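You operate a simulated robot arm through the tools that you are given. There is no shell and no other tool. Be economical: measure what you need, move in short steps, check, and stop when the job is done.

The job below is to be done with a simulated robot arm. You get a single attempt, and the scene is never put back.

## Task
Switch the lamp slider on.

The check looks at the end state, three seconds after you hand in, the way a careful person would. Anything else that was tipped, shoved, dropped, spilled or broken makes it a failure.

## Robot
A 7-joint arm with a two-finger parallel gripper, fixed in place. Base frame: the origin is at the foot of the arm, x ahead of it, y to its left, z up. Lengths are in m, angles in degrees, forces in N, time in s.
Its first joint turns from -66.0 to 66.0 degrees. Payload 1.57 kg.
Tool frame: the origin (TCP) lies between the finger pads and is the grasp point; the fingertips stand 0.03 m ahead of it; z points along the fingers, y is the line along which they close. Largest opening 0.11 m; finger width 0.024, thickness 0.012; the body of the gripper, 0.048 by 0.112 m, starts 0.078 m behind the TCP.
Orientation is that of the tool frame in the base frame, as [roll, pitch, yaw] about the fixed x, y, z axes, in that order (R = Rz(yaw) Ry(pitch) Rx(roll)). With the fingers straight down and closing along the base's y, the tool's x points along the base's -x, its y along +y and its z along -z.

## Interface
- The arm moves only by the tool play_rows. Its argument "motion" is a list of rows, each a list of 7 numbers: the shift along the tool's x, y, z in cm, then the turn, a rotation vector about the tool's x, y, z in degrees, then the closure, from 0 (fully open) to 1 (shut). In form: [[tx, ty, tz, rx, ry, rz, fingers], ...]. A call has 1 to 12 rows; each row shifts and turns the commanded pose from where the row before left it, along the tool's axes as they then stand. A row lasts 0.2 s, in which the tool goes at most 0.05 m and 8.6 degrees; a call with a longer step from one row to the next is refused whole, and so is a gripper value outside its range. A pose out of reach is approached as far as the arm can. The call stops where the force on the tool passes 40 N (or 10 N more than at its start, if that is more) or the arm is blocked; 0.2 s more then pass. The fingers move at their own pace (about 0.108 m/s each) and stop on an object; they squeeze with about 43 N. The grip force told is the motor's: it shows also when the fingers shut on nothing. Time passes only in rows, and 0.2 s behind the last, so rows that do not move let the fingers close. The reply holds the time, the measured pose of the TCP, the force on the tool along the base axes, the opening and the grip force, in the units named above and with some noise, and new pictures: "show" is both (left out), scene, wrist or none.
- Cameras (640 x 400 px; columns grow to the right, rows downward): "scene" is fixed at [0.166, -0.3805, 1.4053]; the picture's right is [0.77, -0.63, 0.00], its down [-0.24, -0.29, -0.93] and it looks along [0.59, 0.72, -0.38] (base axes); focal length 323 px, centre (320, 200). "wrist" rides on the gripper at [-0.036, 0, -0.08] in the tool frame; the picture's right is [0.00, -1.00, 0.00], its down [0.97, 0.00, -0.24] and it looks along [0.24, 0.00, 0.97] (tool axes); focal length 218 px, centre (320, 200).
- point_at(camera, pixels): for up to 12 pixels [column, row] of the newest picture of that camera ("zoom" is the newest enlarged one), the place [x, y, z] in the base frame of the surface seen there, good to about 0.003 m, but the place of the scene camera against the robot may be out by one fixed shift of up to 0.025 m in any direction. It takes no simulated time.
- inspect(camera, box): a new picture of the part [left, top, right, bottom] of that camera's present view, enlarged. It takes no simulated time.
- close_job(): hands the job in; it is judged then, once.

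Go step by step. Measure first, check grasps and placings, and put right what went wrong. The budget is 60 turns and 120 pictures, counting those below and the enlarged ones. Unless the task says otherwise, let go and move clear before handing in, and close with one line.

The tools are called after "Call:" as name(argument=value, ...) on one line, values as JSON. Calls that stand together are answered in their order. play_rows: Moves the arm, as the interface text tells. Its arguments: {"type":"object","properties":{"motion":{"type":"array","items":{"type":"array","items":{"type":"number"}}},"show":{"type":"string","enum":["both","scene","wrist","none"]}},"required":["motion"]} The other tools are called the same way: point_at (camera, pixels) gives the place of the surface under pixels of a picture; inspect (camera, box) takes an enlarged picture of a part of a camera's view; close_job () hands the job in.

At the start:

```text
clock: 0.0
tool_pos: [0.3237, -0.179, 1.271]
ee_rot: [180.0, 0.0, -180.0]
wrist_force: [-0.6, 1.0, -0.9]
opening: 0.1097
grip_force: 0.0
```

scene: 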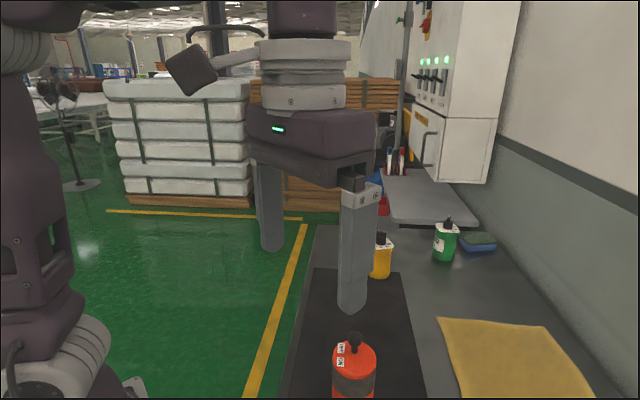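
wrist: 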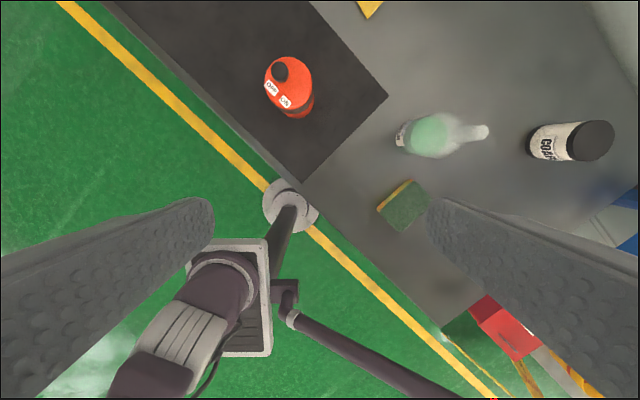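

The scene shows a panel with green lights and levers near (430,75), and a red object labelled near (355,365). I'll enlarge both.

Call:
inspect(camera="scene", box=[380, 0, 540, 100])

Call:
inspect(camera="scene", box=[290, 310, 434, 400])

Call:
inspect(camera="wrist", box=[230, 40, 358, 120])

Call:
inspect(camera="scene", box=[340, 200, 500, 300])

```text
4.00 times, centred on (460, 50) of scene
```

zoom: 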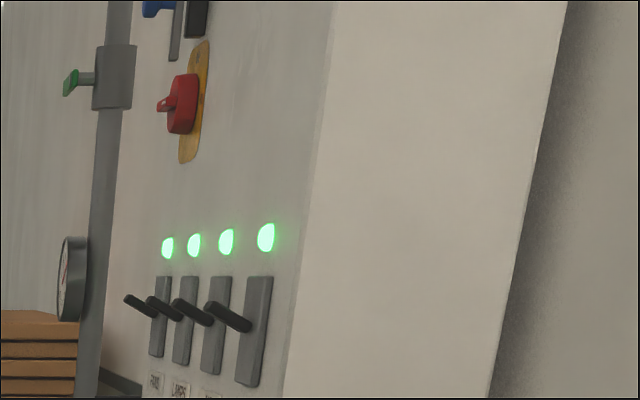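

```text
4.44 times, centred on (362, 355) of scene
```

zoom: 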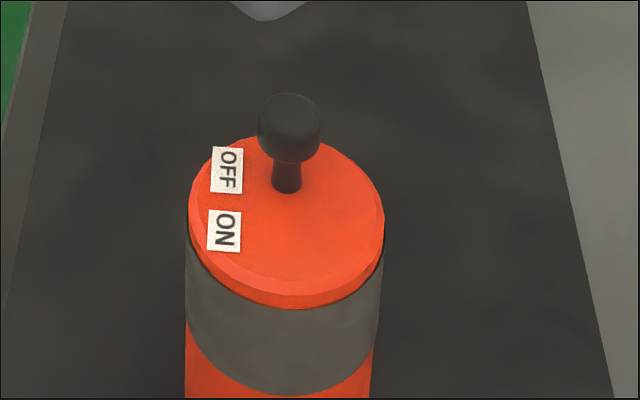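

```text
5.00 times, centred on (294, 80) of wrist
```

zoom: 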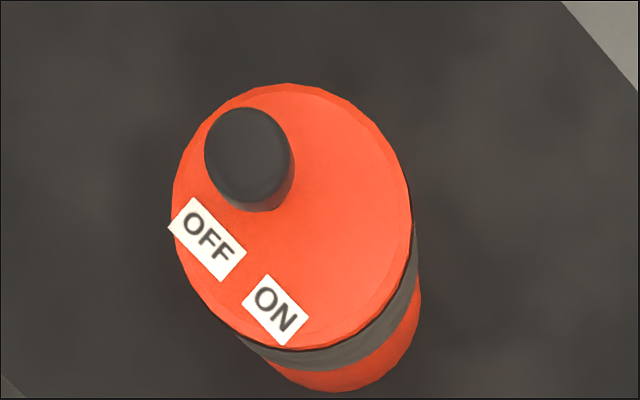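

```text
4.00 times, centred on (420, 250) of scene
```

zoom: 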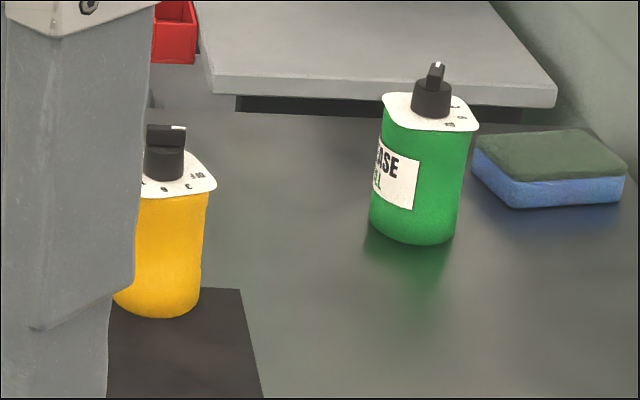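

The red canister's top carries OFF/ON labels with a knob at OFF; the background panel also has levers. I'll measure both.

Call:
point_at(camera="wrist", pixels=[[280, 71], [272, 88], [285, 101], [295, 88], [300, 75], [430, 135], [400, 205], [350, 150], [293, 117], [570, 140]])

Call:
point_at(camera="scene", pixels=[[355, 338], [341, 348], [340, 362], [360, 368], [380, 260], [443, 240], [430, 80], [440, 80], [354, 376], [360, 230]])

Call:
inspect(camera="scene", box=[400, 50, 480, 100])

```text
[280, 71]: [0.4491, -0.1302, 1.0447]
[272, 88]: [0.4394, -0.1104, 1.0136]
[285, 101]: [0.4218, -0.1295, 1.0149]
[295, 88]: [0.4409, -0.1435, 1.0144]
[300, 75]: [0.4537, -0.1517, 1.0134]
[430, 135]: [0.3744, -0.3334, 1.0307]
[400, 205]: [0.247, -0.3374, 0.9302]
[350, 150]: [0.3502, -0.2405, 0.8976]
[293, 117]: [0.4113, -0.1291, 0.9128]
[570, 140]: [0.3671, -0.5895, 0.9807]
```

```text
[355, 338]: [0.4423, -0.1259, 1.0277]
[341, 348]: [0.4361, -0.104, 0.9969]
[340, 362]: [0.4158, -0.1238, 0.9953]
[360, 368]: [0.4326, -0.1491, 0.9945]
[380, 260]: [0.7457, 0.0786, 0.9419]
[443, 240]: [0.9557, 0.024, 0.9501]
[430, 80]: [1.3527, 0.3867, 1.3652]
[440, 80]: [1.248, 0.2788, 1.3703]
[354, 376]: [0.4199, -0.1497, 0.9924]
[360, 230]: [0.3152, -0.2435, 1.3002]
```

```text
8.00 times, centred on (440, 75) of scene
```

zoom: 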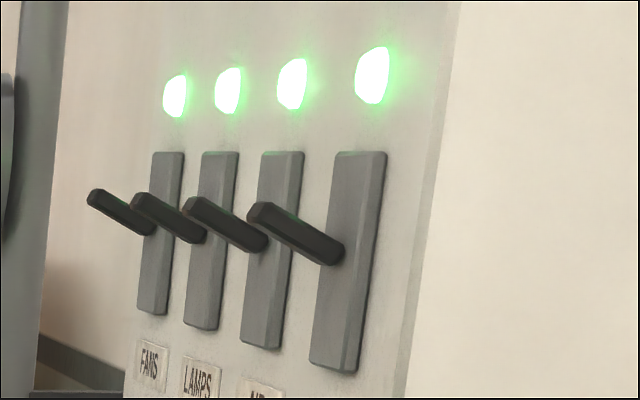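

The panel is 1.25 m away and out of reach. The red lamp at about (0.44,-0.136), lid z 1.014, has a knob at OFF and is the one to use. The slider travels along about (-0.68,-0.73); I'll hover above it with the fingers turned across that travel.

Call:
play_rows(motion=[[-3.1, 1.2, 2.5, 0, 0, 0, 0], [-3.1, 1.2, 2.5, 0, 0, 0, 0], [-3.1, 1.2, 2.5, 0, 0, 0, 0], [-3.2, 1.3, 2.5, 0, 0, 0, 0], [0, 0, 0, 0, 0, -8, 0], [0, 0, 0, 0, 0, -8, 0], [0, 0, 0, 0, 0, -8, 0], [0, 0, 0, 0, 0, -8, 0], [0, 0, 0, 0, 0, -8, 0], [0, 0, 0, 0, 0, -7, 0], [0, 0, 0, 0, 0, 0, 0]])

```text
clock: 2.4
tool_pos: [0.45, -0.1289, 1.1724]
ee_rot: [180.0, 0.0, -132.9]
wrist_force: [0.1, 0.0, 0.0]
opening: 0.1099
grip_force: 0.0
```

scene: 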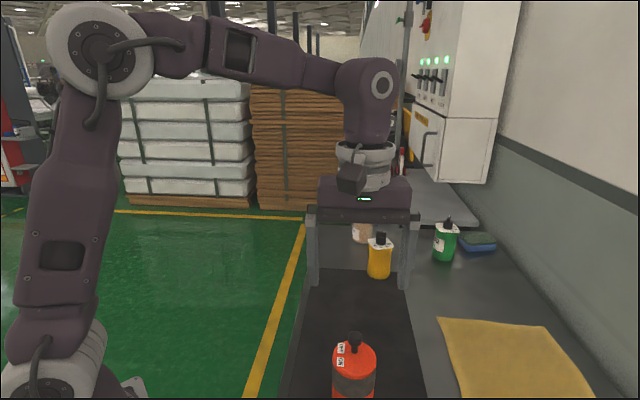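
wrist: 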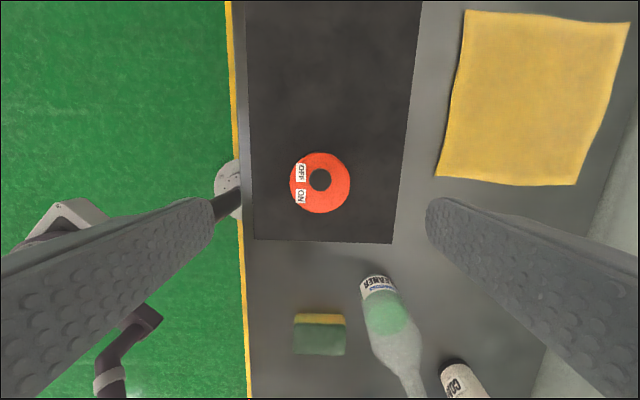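

Aligned: OFF→ON runs straight down in the wrist picture (tool +x), knob at (320,180). I'll enlarge and measure.

Call:
inspect(camera="wrist", box=[272, 150, 368, 210])

Call:
point_at(camera="wrist", pixels=[[320, 179], [301, 172], [301, 196], [294, 180], [346, 180], [320, 156], [320, 208], [335, 195], [300, 235], [320, 196]])

```text
6.67 times, centred on (320, 180) of wrist
```

zoom: 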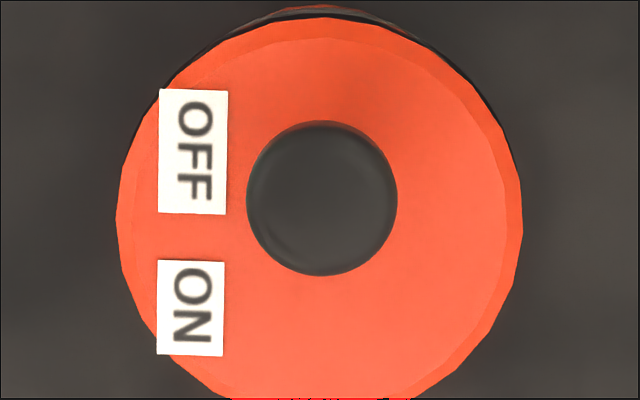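

```text
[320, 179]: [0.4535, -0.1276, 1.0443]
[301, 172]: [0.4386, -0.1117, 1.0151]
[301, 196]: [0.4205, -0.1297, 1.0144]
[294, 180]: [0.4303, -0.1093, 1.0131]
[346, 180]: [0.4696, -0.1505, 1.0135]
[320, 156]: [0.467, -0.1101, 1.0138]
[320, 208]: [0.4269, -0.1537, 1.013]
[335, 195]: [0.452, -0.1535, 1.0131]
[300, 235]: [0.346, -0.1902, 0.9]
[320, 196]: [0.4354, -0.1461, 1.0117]
```

Knob top is at about (0.453,-0.128,1.044), lid 1.013. I'll descend part way, centring on the knob, and recheck.

Call:
play_rows(motion=[[-0.25, -0.15, 2.5, 0, 0, 0, 0.3], [0, 0, 2.5, 0, 0, 0, 0.4], [0, 0, 2.5, 0, 0, 0, 0.5], [0, 0, 0, 0, 0, 0, 0.5]])

```text
clock: 3.4
tool_pos: [0.4522, -0.128, 1.0976]
ee_rot: [-180.0, -0.1, -133.0]
wrist_force: [-0.5, -0.8, -0.3]
opening: 0.0549
grip_force: 0.0
```

scene: 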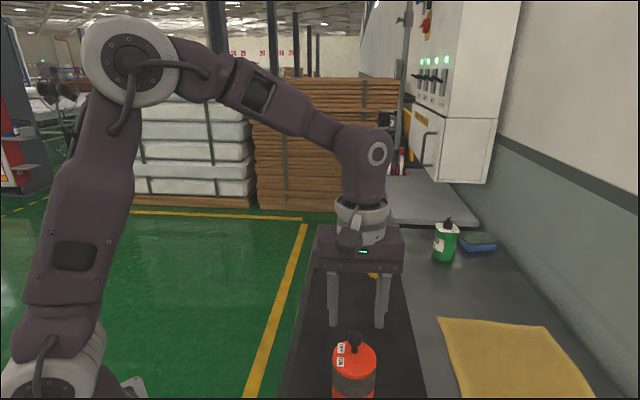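
wrist: 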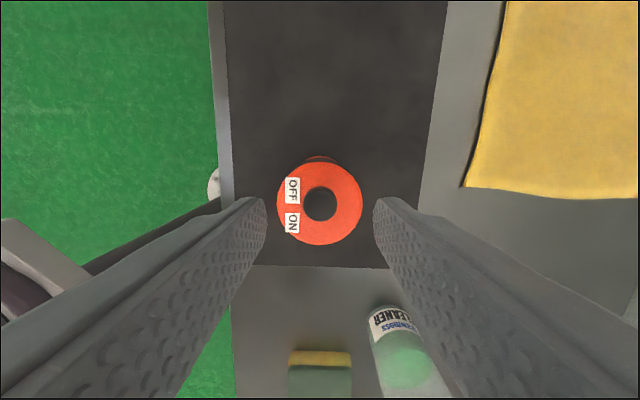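

Knob at (319,203) sits midway between the fingertips. I'll lower to TCP z≈1.053 (tips about 9 mm above the lid).

Call:
play_rows(motion=[[0, 0, 1.5, 0, 0, 0, 0.5], [0, 0, 1.5, 0, 0, 0, 0.5], [0, 0, 1.4, 0, 0, 0, 0.5], [0, 0, 0, 0, 0, 0, 0.5]])

Call:
point_at(camera="scene", pixels=[[354, 376], [350, 395], [370, 350]])

Call:
inspect(camera="scene", box=[290, 300, 450, 400])

```text
clock: 4.4
tool_pos: [0.4529, -0.1278, 1.0513]
ee_rot: [179.9, 0.0, -133.1]
wrist_force: [0.2, -0.1, 1.1]
opening: 0.055
grip_force: 0.1
```

scene: 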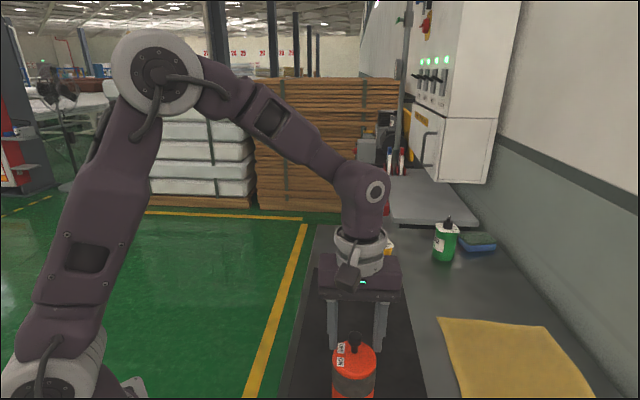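
wrist: 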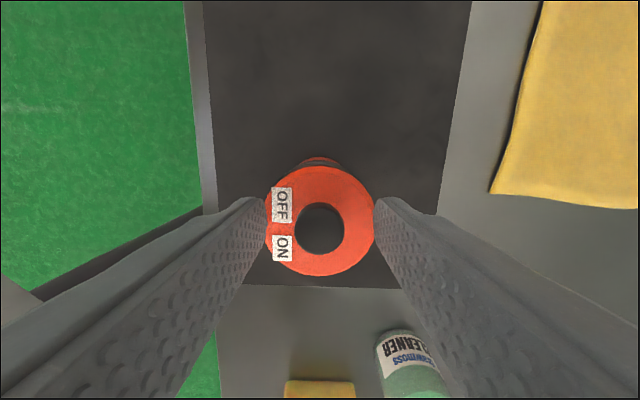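

```text
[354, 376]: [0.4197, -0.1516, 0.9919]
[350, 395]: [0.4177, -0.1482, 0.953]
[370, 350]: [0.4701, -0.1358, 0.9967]
```

```text
4.00 times, centred on (370, 350) of scene
```

zoom: 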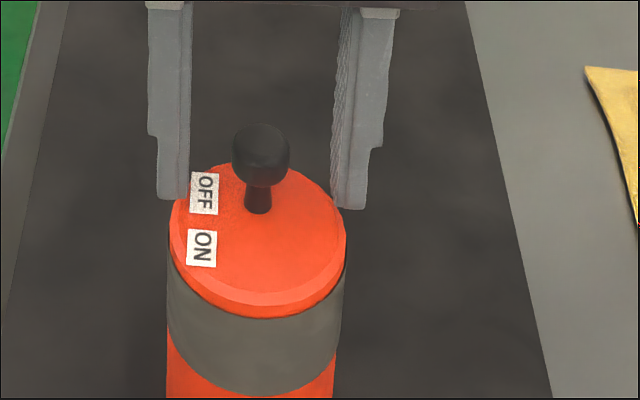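

The fingers straddle the knob with the tips above the lid and no contact. I'll close on the knob.

Call:
play_rows(motion=[[0, 0, 0, 0, 0, 0, 0.7], [0, 0, 0, 0, 0, 0, 0.78], [0, 0, 0, 0, 0, 0, 0.84]])

Call:
inspect(camera="wrist", box=[240, 150, 400, 290])

```text
clock: 5.2
tool_pos: [0.4518, -0.1283, 1.0513]
ee_rot: [-180.0, 0.1, -133.0]
wrist_force: [-0.2, -0.3, 0.4]
opening: 0.0204
grip_force: 34.0
```

scene: 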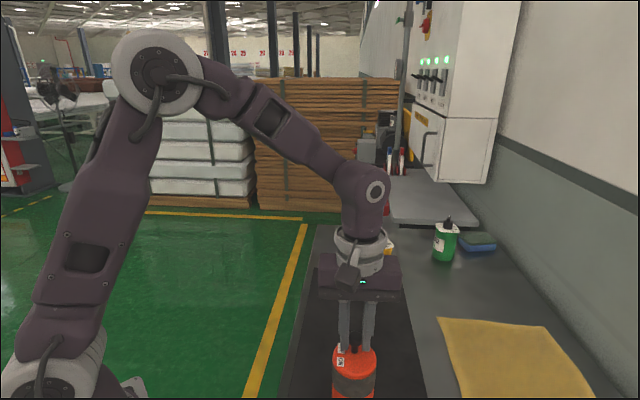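
wrist: 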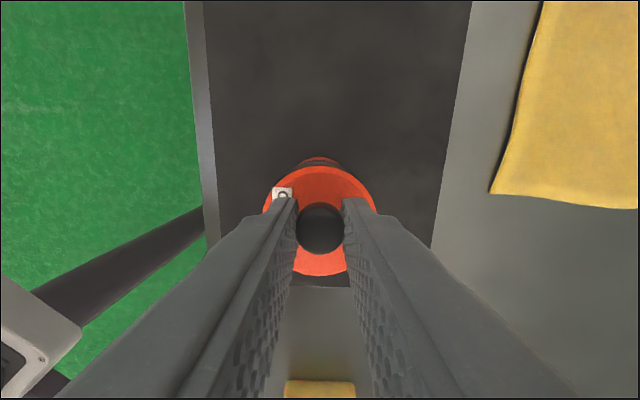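

```text
2.86 times, centred on (320, 220) of wrist
```

zoom: 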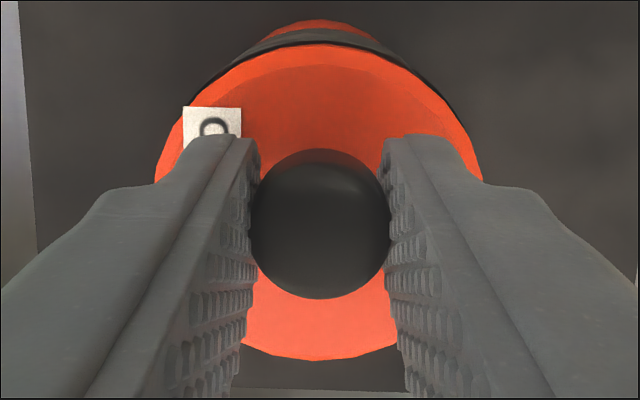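

The knob is gripped at 0.020 m opening, and the lamp edge has not moved. Now I'll slide slowly 0.8 cm along tool +x (toward ON) and watch the lamp and the force.

Call:
play_rows(motion=[[0.2, 0, 0, 0, 0, 0, 0.84], [0.2, 0, 0, 0, 0, 0, 0.84], [0.2, 0, 0, 0, 0, 0, 0.84], [0.2, 0, 0, 0, 0, 0, 0.84]])

Call:
inspect(camera="scene", box=[290, 300, 450, 400])

```text
clock: 6.2
tool_pos: [0.4465, -0.1354, 1.0534]
ee_rot: [-180.0, 0.0, -133.0]
wrist_force: [0.0, 0.2, 0.7]
opening: 0.0207
grip_force: 33.7
```

scene: 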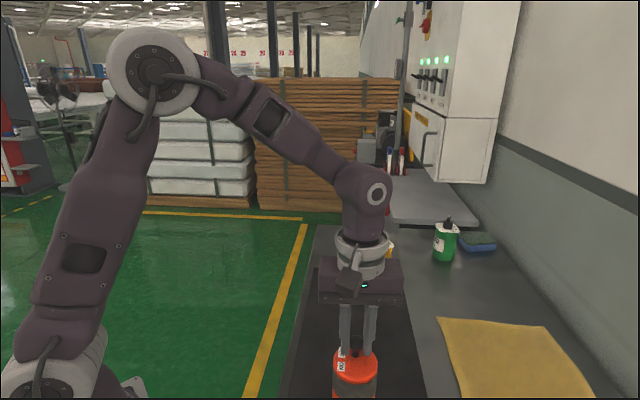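
wrist: 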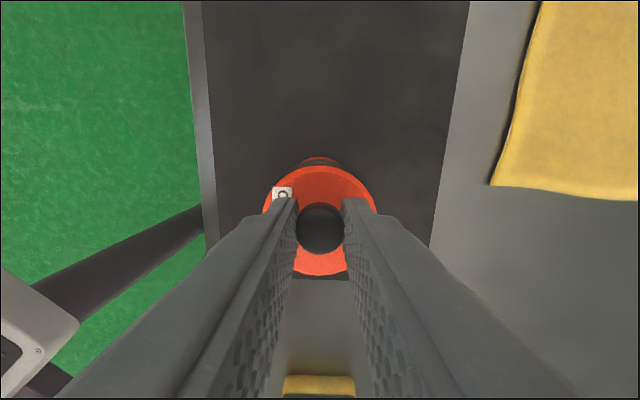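

```text
4.00 times, centred on (370, 350) of scene
```

zoom: 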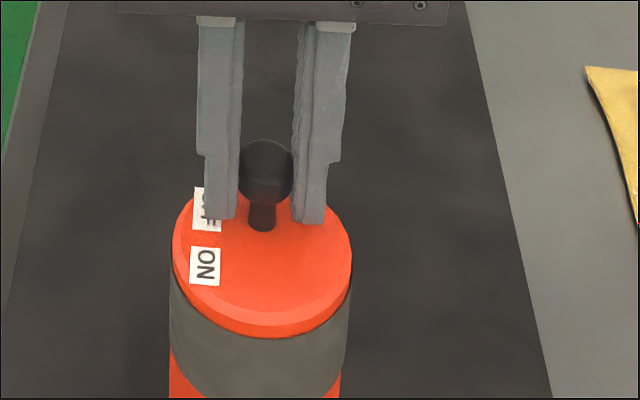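

The knob has not moved relative to the labels. The whole lamp was dragged about 8 mm because it stands loose. I'll drag it back the same distance, then press down on the knob to hold the lamp while sliding.

Call:
play_rows(motion=[[-0.2, 0, 0, 0, 0, 0, 0.84], [-0.2, 0, 0, 0, 0, 0, 0.84], [-0.2, 0, 0, 0, 0, 0, 0.84], [-0.2, 0, 0, 0, 0, 0, 0.84], [0, 0, 0, 0, 0, 0, 0.84]], show="wrist")

Call:
inspect(camera="scene", box=[290, 300, 450, 400])

```text
clock: 7.4
tool_pos: [0.4503, -0.129, 1.0509]
ee_rot: [-179.9, 0.0, -133.0]
wrist_force: [-0.2, 0.7, 0.2]
opening: 0.0209
grip_force: 33.9
```

wrist: 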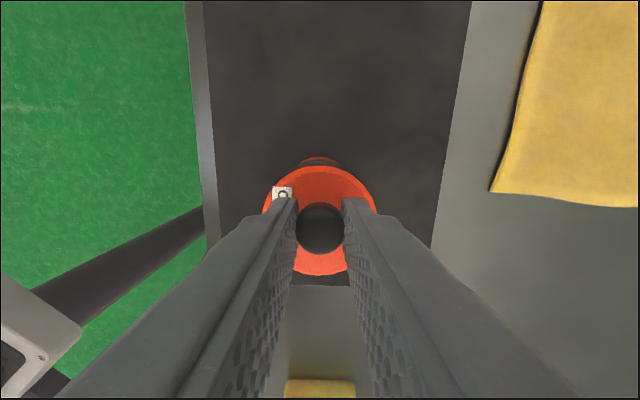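

```text
4.00 times, centred on (370, 350) of scene
```

zoom: 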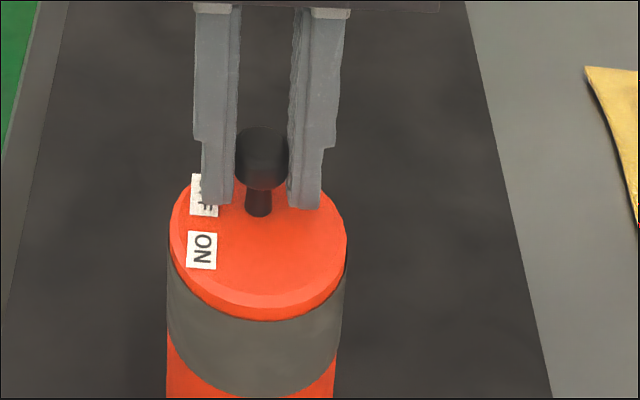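

The lamp is back: the lid's front edge is at zoom row 320, against 318 at first. Now I'll press down gently while holding the knob.

Call:
play_rows(motion=[[0, 0, 0.1, 0, 0, 0, 0.9], [0, 0, 0.1, 0, 0, 0, 0.9], [0, 0, 0, 0, 0, 0, 0.9]], show="none")

```text
clock: 8.2
tool_pos: [0.4518, -0.1289, 1.051]
ee_rot: [-180.0, 0.1, -133.0]
wrist_force: [-7.0, 4.2, 29.6]
opening: 0.0205
grip_force: 34.2
```

A 30 N press is reached. Now I'll slide 4 mm under this load.

Call:
play_rows(motion=[[0.1, 0, 0, 0, 0, 0, 0.9], [0.1, 0, 0, 0, 0, 0, 0.9], [0.1, 0, 0, 0, 0, 0, 0.9], [0.1, 0, 0, 0, 0, 0, 0.9]], show="none")

Call:
inspect(camera="scene", box=[290, 300, 450, 400])

```text
clock: 9.2
tool_pos: [0.4491, -0.1324, 1.0496]
ee_rot: [-179.9, 0.0, -133.0]
wrist_force: [-1.3, 4.5, 22.9]
opening: 0.0205
grip_force: 33.7
```

```text
4.00 times, centred on (370, 350) of scene
```

zoom: 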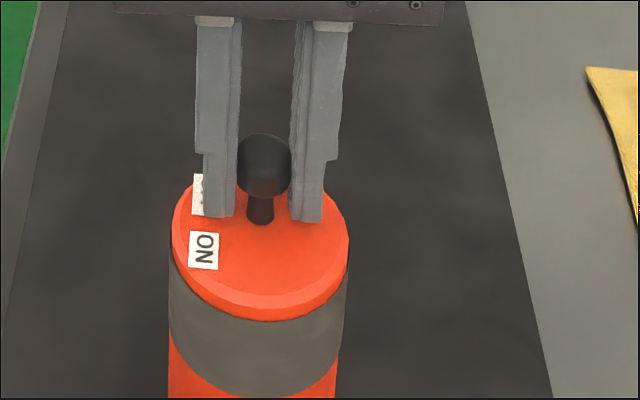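

That works: the knob foot moved (row 216→224) while the ON label stayed at row 251. I'll continue sliding.

Call:
play_rows(motion=[[0.1, 0, 0.02, 0, 0, 0, 0.9], [0.1, 0, 0.02, 0, 0, 0, 0.9], [0.1, 0, 0, 0, 0, 0, 0.9], [0.1, 0, 0, 0, 0, 0, 0.9], [0.1, 0, 0, 0, 0, 0, 0.9], [0.1, 0, 0, 0, 0, 0, 0.9], [0.1, 0, 0, 0, 0, 0, 0.9], [0.1, 0, 0, 0, 0, 0, 0.9]], show="none")

Call:
inspect(camera="scene", box=[290, 300, 450, 400])

```text
clock: 11.0
tool_pos: [0.444, -0.1379, 1.0506]
ee_rot: [-179.9, 0.1, -133.0]
wrist_force: [-0.6, 3.8, 15.4]
opening: 0.0206
grip_force: 33.4
```

```text
4.00 times, centred on (370, 350) of scene
```

zoom: 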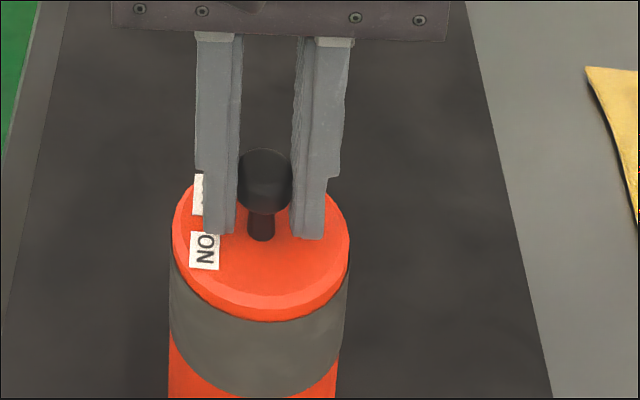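

The lamp still holds while the knob foot moves to row 240. The press has dropped to 15 N, so I'll add a little and continue.

Call:
play_rows(motion=[[0, 0, 0.05, 0, 0, 0, 0.9], [0.1, 0, 0.03, 0, 0, 0, 0.9], [0.1, 0, 0.02, 0, 0, 0, 0.9], [0.1, 0, 0.02, 0, 0, 0, 0.9], [0.1, 0, 0.01, 0, 0, 0, 0.9], [0.1, 0, 0.01, 0, 0, 0, 0.9]], show="none")

Call:
inspect(camera="scene", box=[290, 300, 450, 400])

```text
clock: 12.4
tool_pos: [0.4403, -0.1416, 1.0487]
ee_rot: [-179.9, 0.0, -133.1]
wrist_force: [-0.5, 4.4, 29.7]
opening: 0.0206
grip_force: 33.6
```

```text
4.00 times, centred on (370, 350) of scene
```

zoom: 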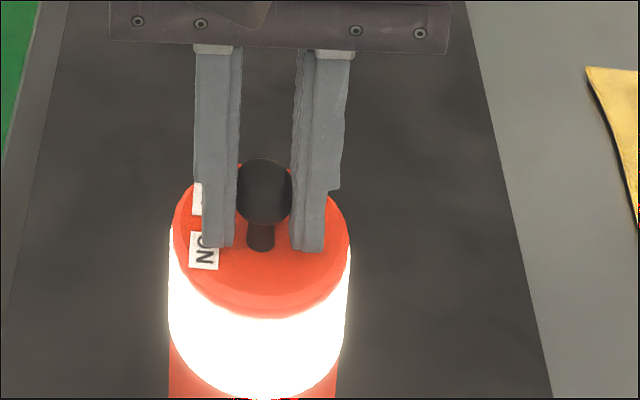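

The lamp is lit. I'll go a few millimetres more toward the ON end for margin, watching the lateral force.

Call:
play_rows(motion=[[0.1, 0, 0, 0, 0, 0, 0.9], [0.1, 0, 0, 0, 0, 0, 0.9], [0.1, 0, 0, 0, 0, 0, 0.9]], show="none")

Call:
inspect(camera="scene", box=[290, 300, 450, 400])

```text
clock: 13.2
tool_pos: [0.4396, -0.1431, 1.0487]
ee_rot: [-179.9, 0.1, -133.0]
wrist_force: [6.2, 4.5, 24.2]
opening: 0.0207
grip_force: 33.6
```

```text
4.00 times, centred on (370, 350) of scene
```

zoom: 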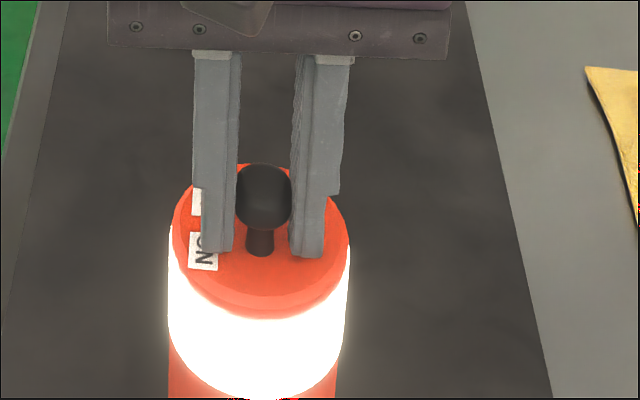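

The force along the travel is now about 7.5 N, so the knob is at its end stop. I'll relax the push and the press before opening.

Call:
play_rows(motion=[[-0.1, 0, 0, 0, 0, 0, 0.9], [-0.05, 0, -0.1, 0, 0, 0, 0.9], [0, 0, -0.06, 0, 0, 0, 0.9], [0, 0, 0, 0, 0, 0, 0.9]], show="none")

```text
clock: 14.2
tool_pos: [0.4383, -0.1421, 1.0481]
ee_rot: [179.9, 0.0, -133.0]
wrist_force: [0.0, 0.0, 0.4]
opening: 0.0208
grip_force: 34.0
```

Forces are back to zero. I'll open partway, then rise clear.

Call:
play_rows(motion=[[0, 0, 0, 0, 0, 0, 0.7], [0, 0, 0, 0, 0, 0, 0.5], [0, 0, 0, 0, 0, 0, 0.5], [0, 0, -2, 0, 0, 0, 0.5], [0, 0, -4, 0, 0, 0, 0.5], [0, 0, -4, 0, 0, 0, 0.5], [0, 0, -4, 0, 0, 0, 0.5]])

Call:
inspect(camera="scene", box=[290, 310, 434, 400])

Call:
point_at(camera="scene", pixels=[[341, 348], [340, 362], [355, 348]])

```text
clock: 15.8
tool_pos: [0.4376, -0.146, 1.1911]
ee_rot: [180.0, 0.0, -133.0]
wrist_force: [0.0, -0.4, 0.7]
opening: 0.0551
grip_force: 0.0
```

scene: 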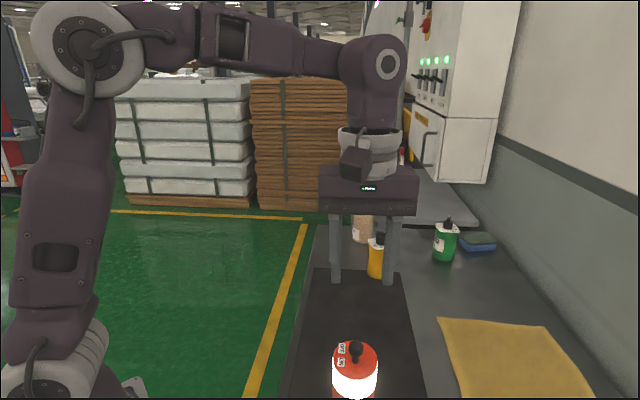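
wrist: 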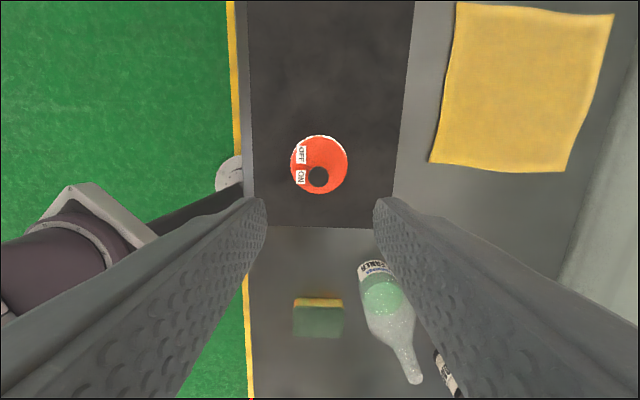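

```text
4.44 times, centred on (362, 355) of scene
```

zoom: 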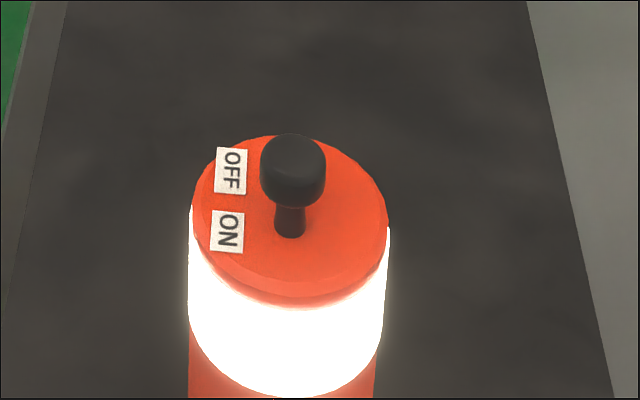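

```text
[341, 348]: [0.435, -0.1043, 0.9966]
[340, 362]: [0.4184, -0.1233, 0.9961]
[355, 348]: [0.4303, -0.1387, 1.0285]
```

The lamp is lit, the knob sits beside ON, and the lamp stands within about 1 mm of where it started. The gripper is clear, so I'll hand in.

Call:
close_job()

```text
The job is handed in.
```

The lamp's slider is on and the lamp is lit. My first pull dragged the loose lamp about 8 mm, so I put it back to within about 1 mm before switching it on.
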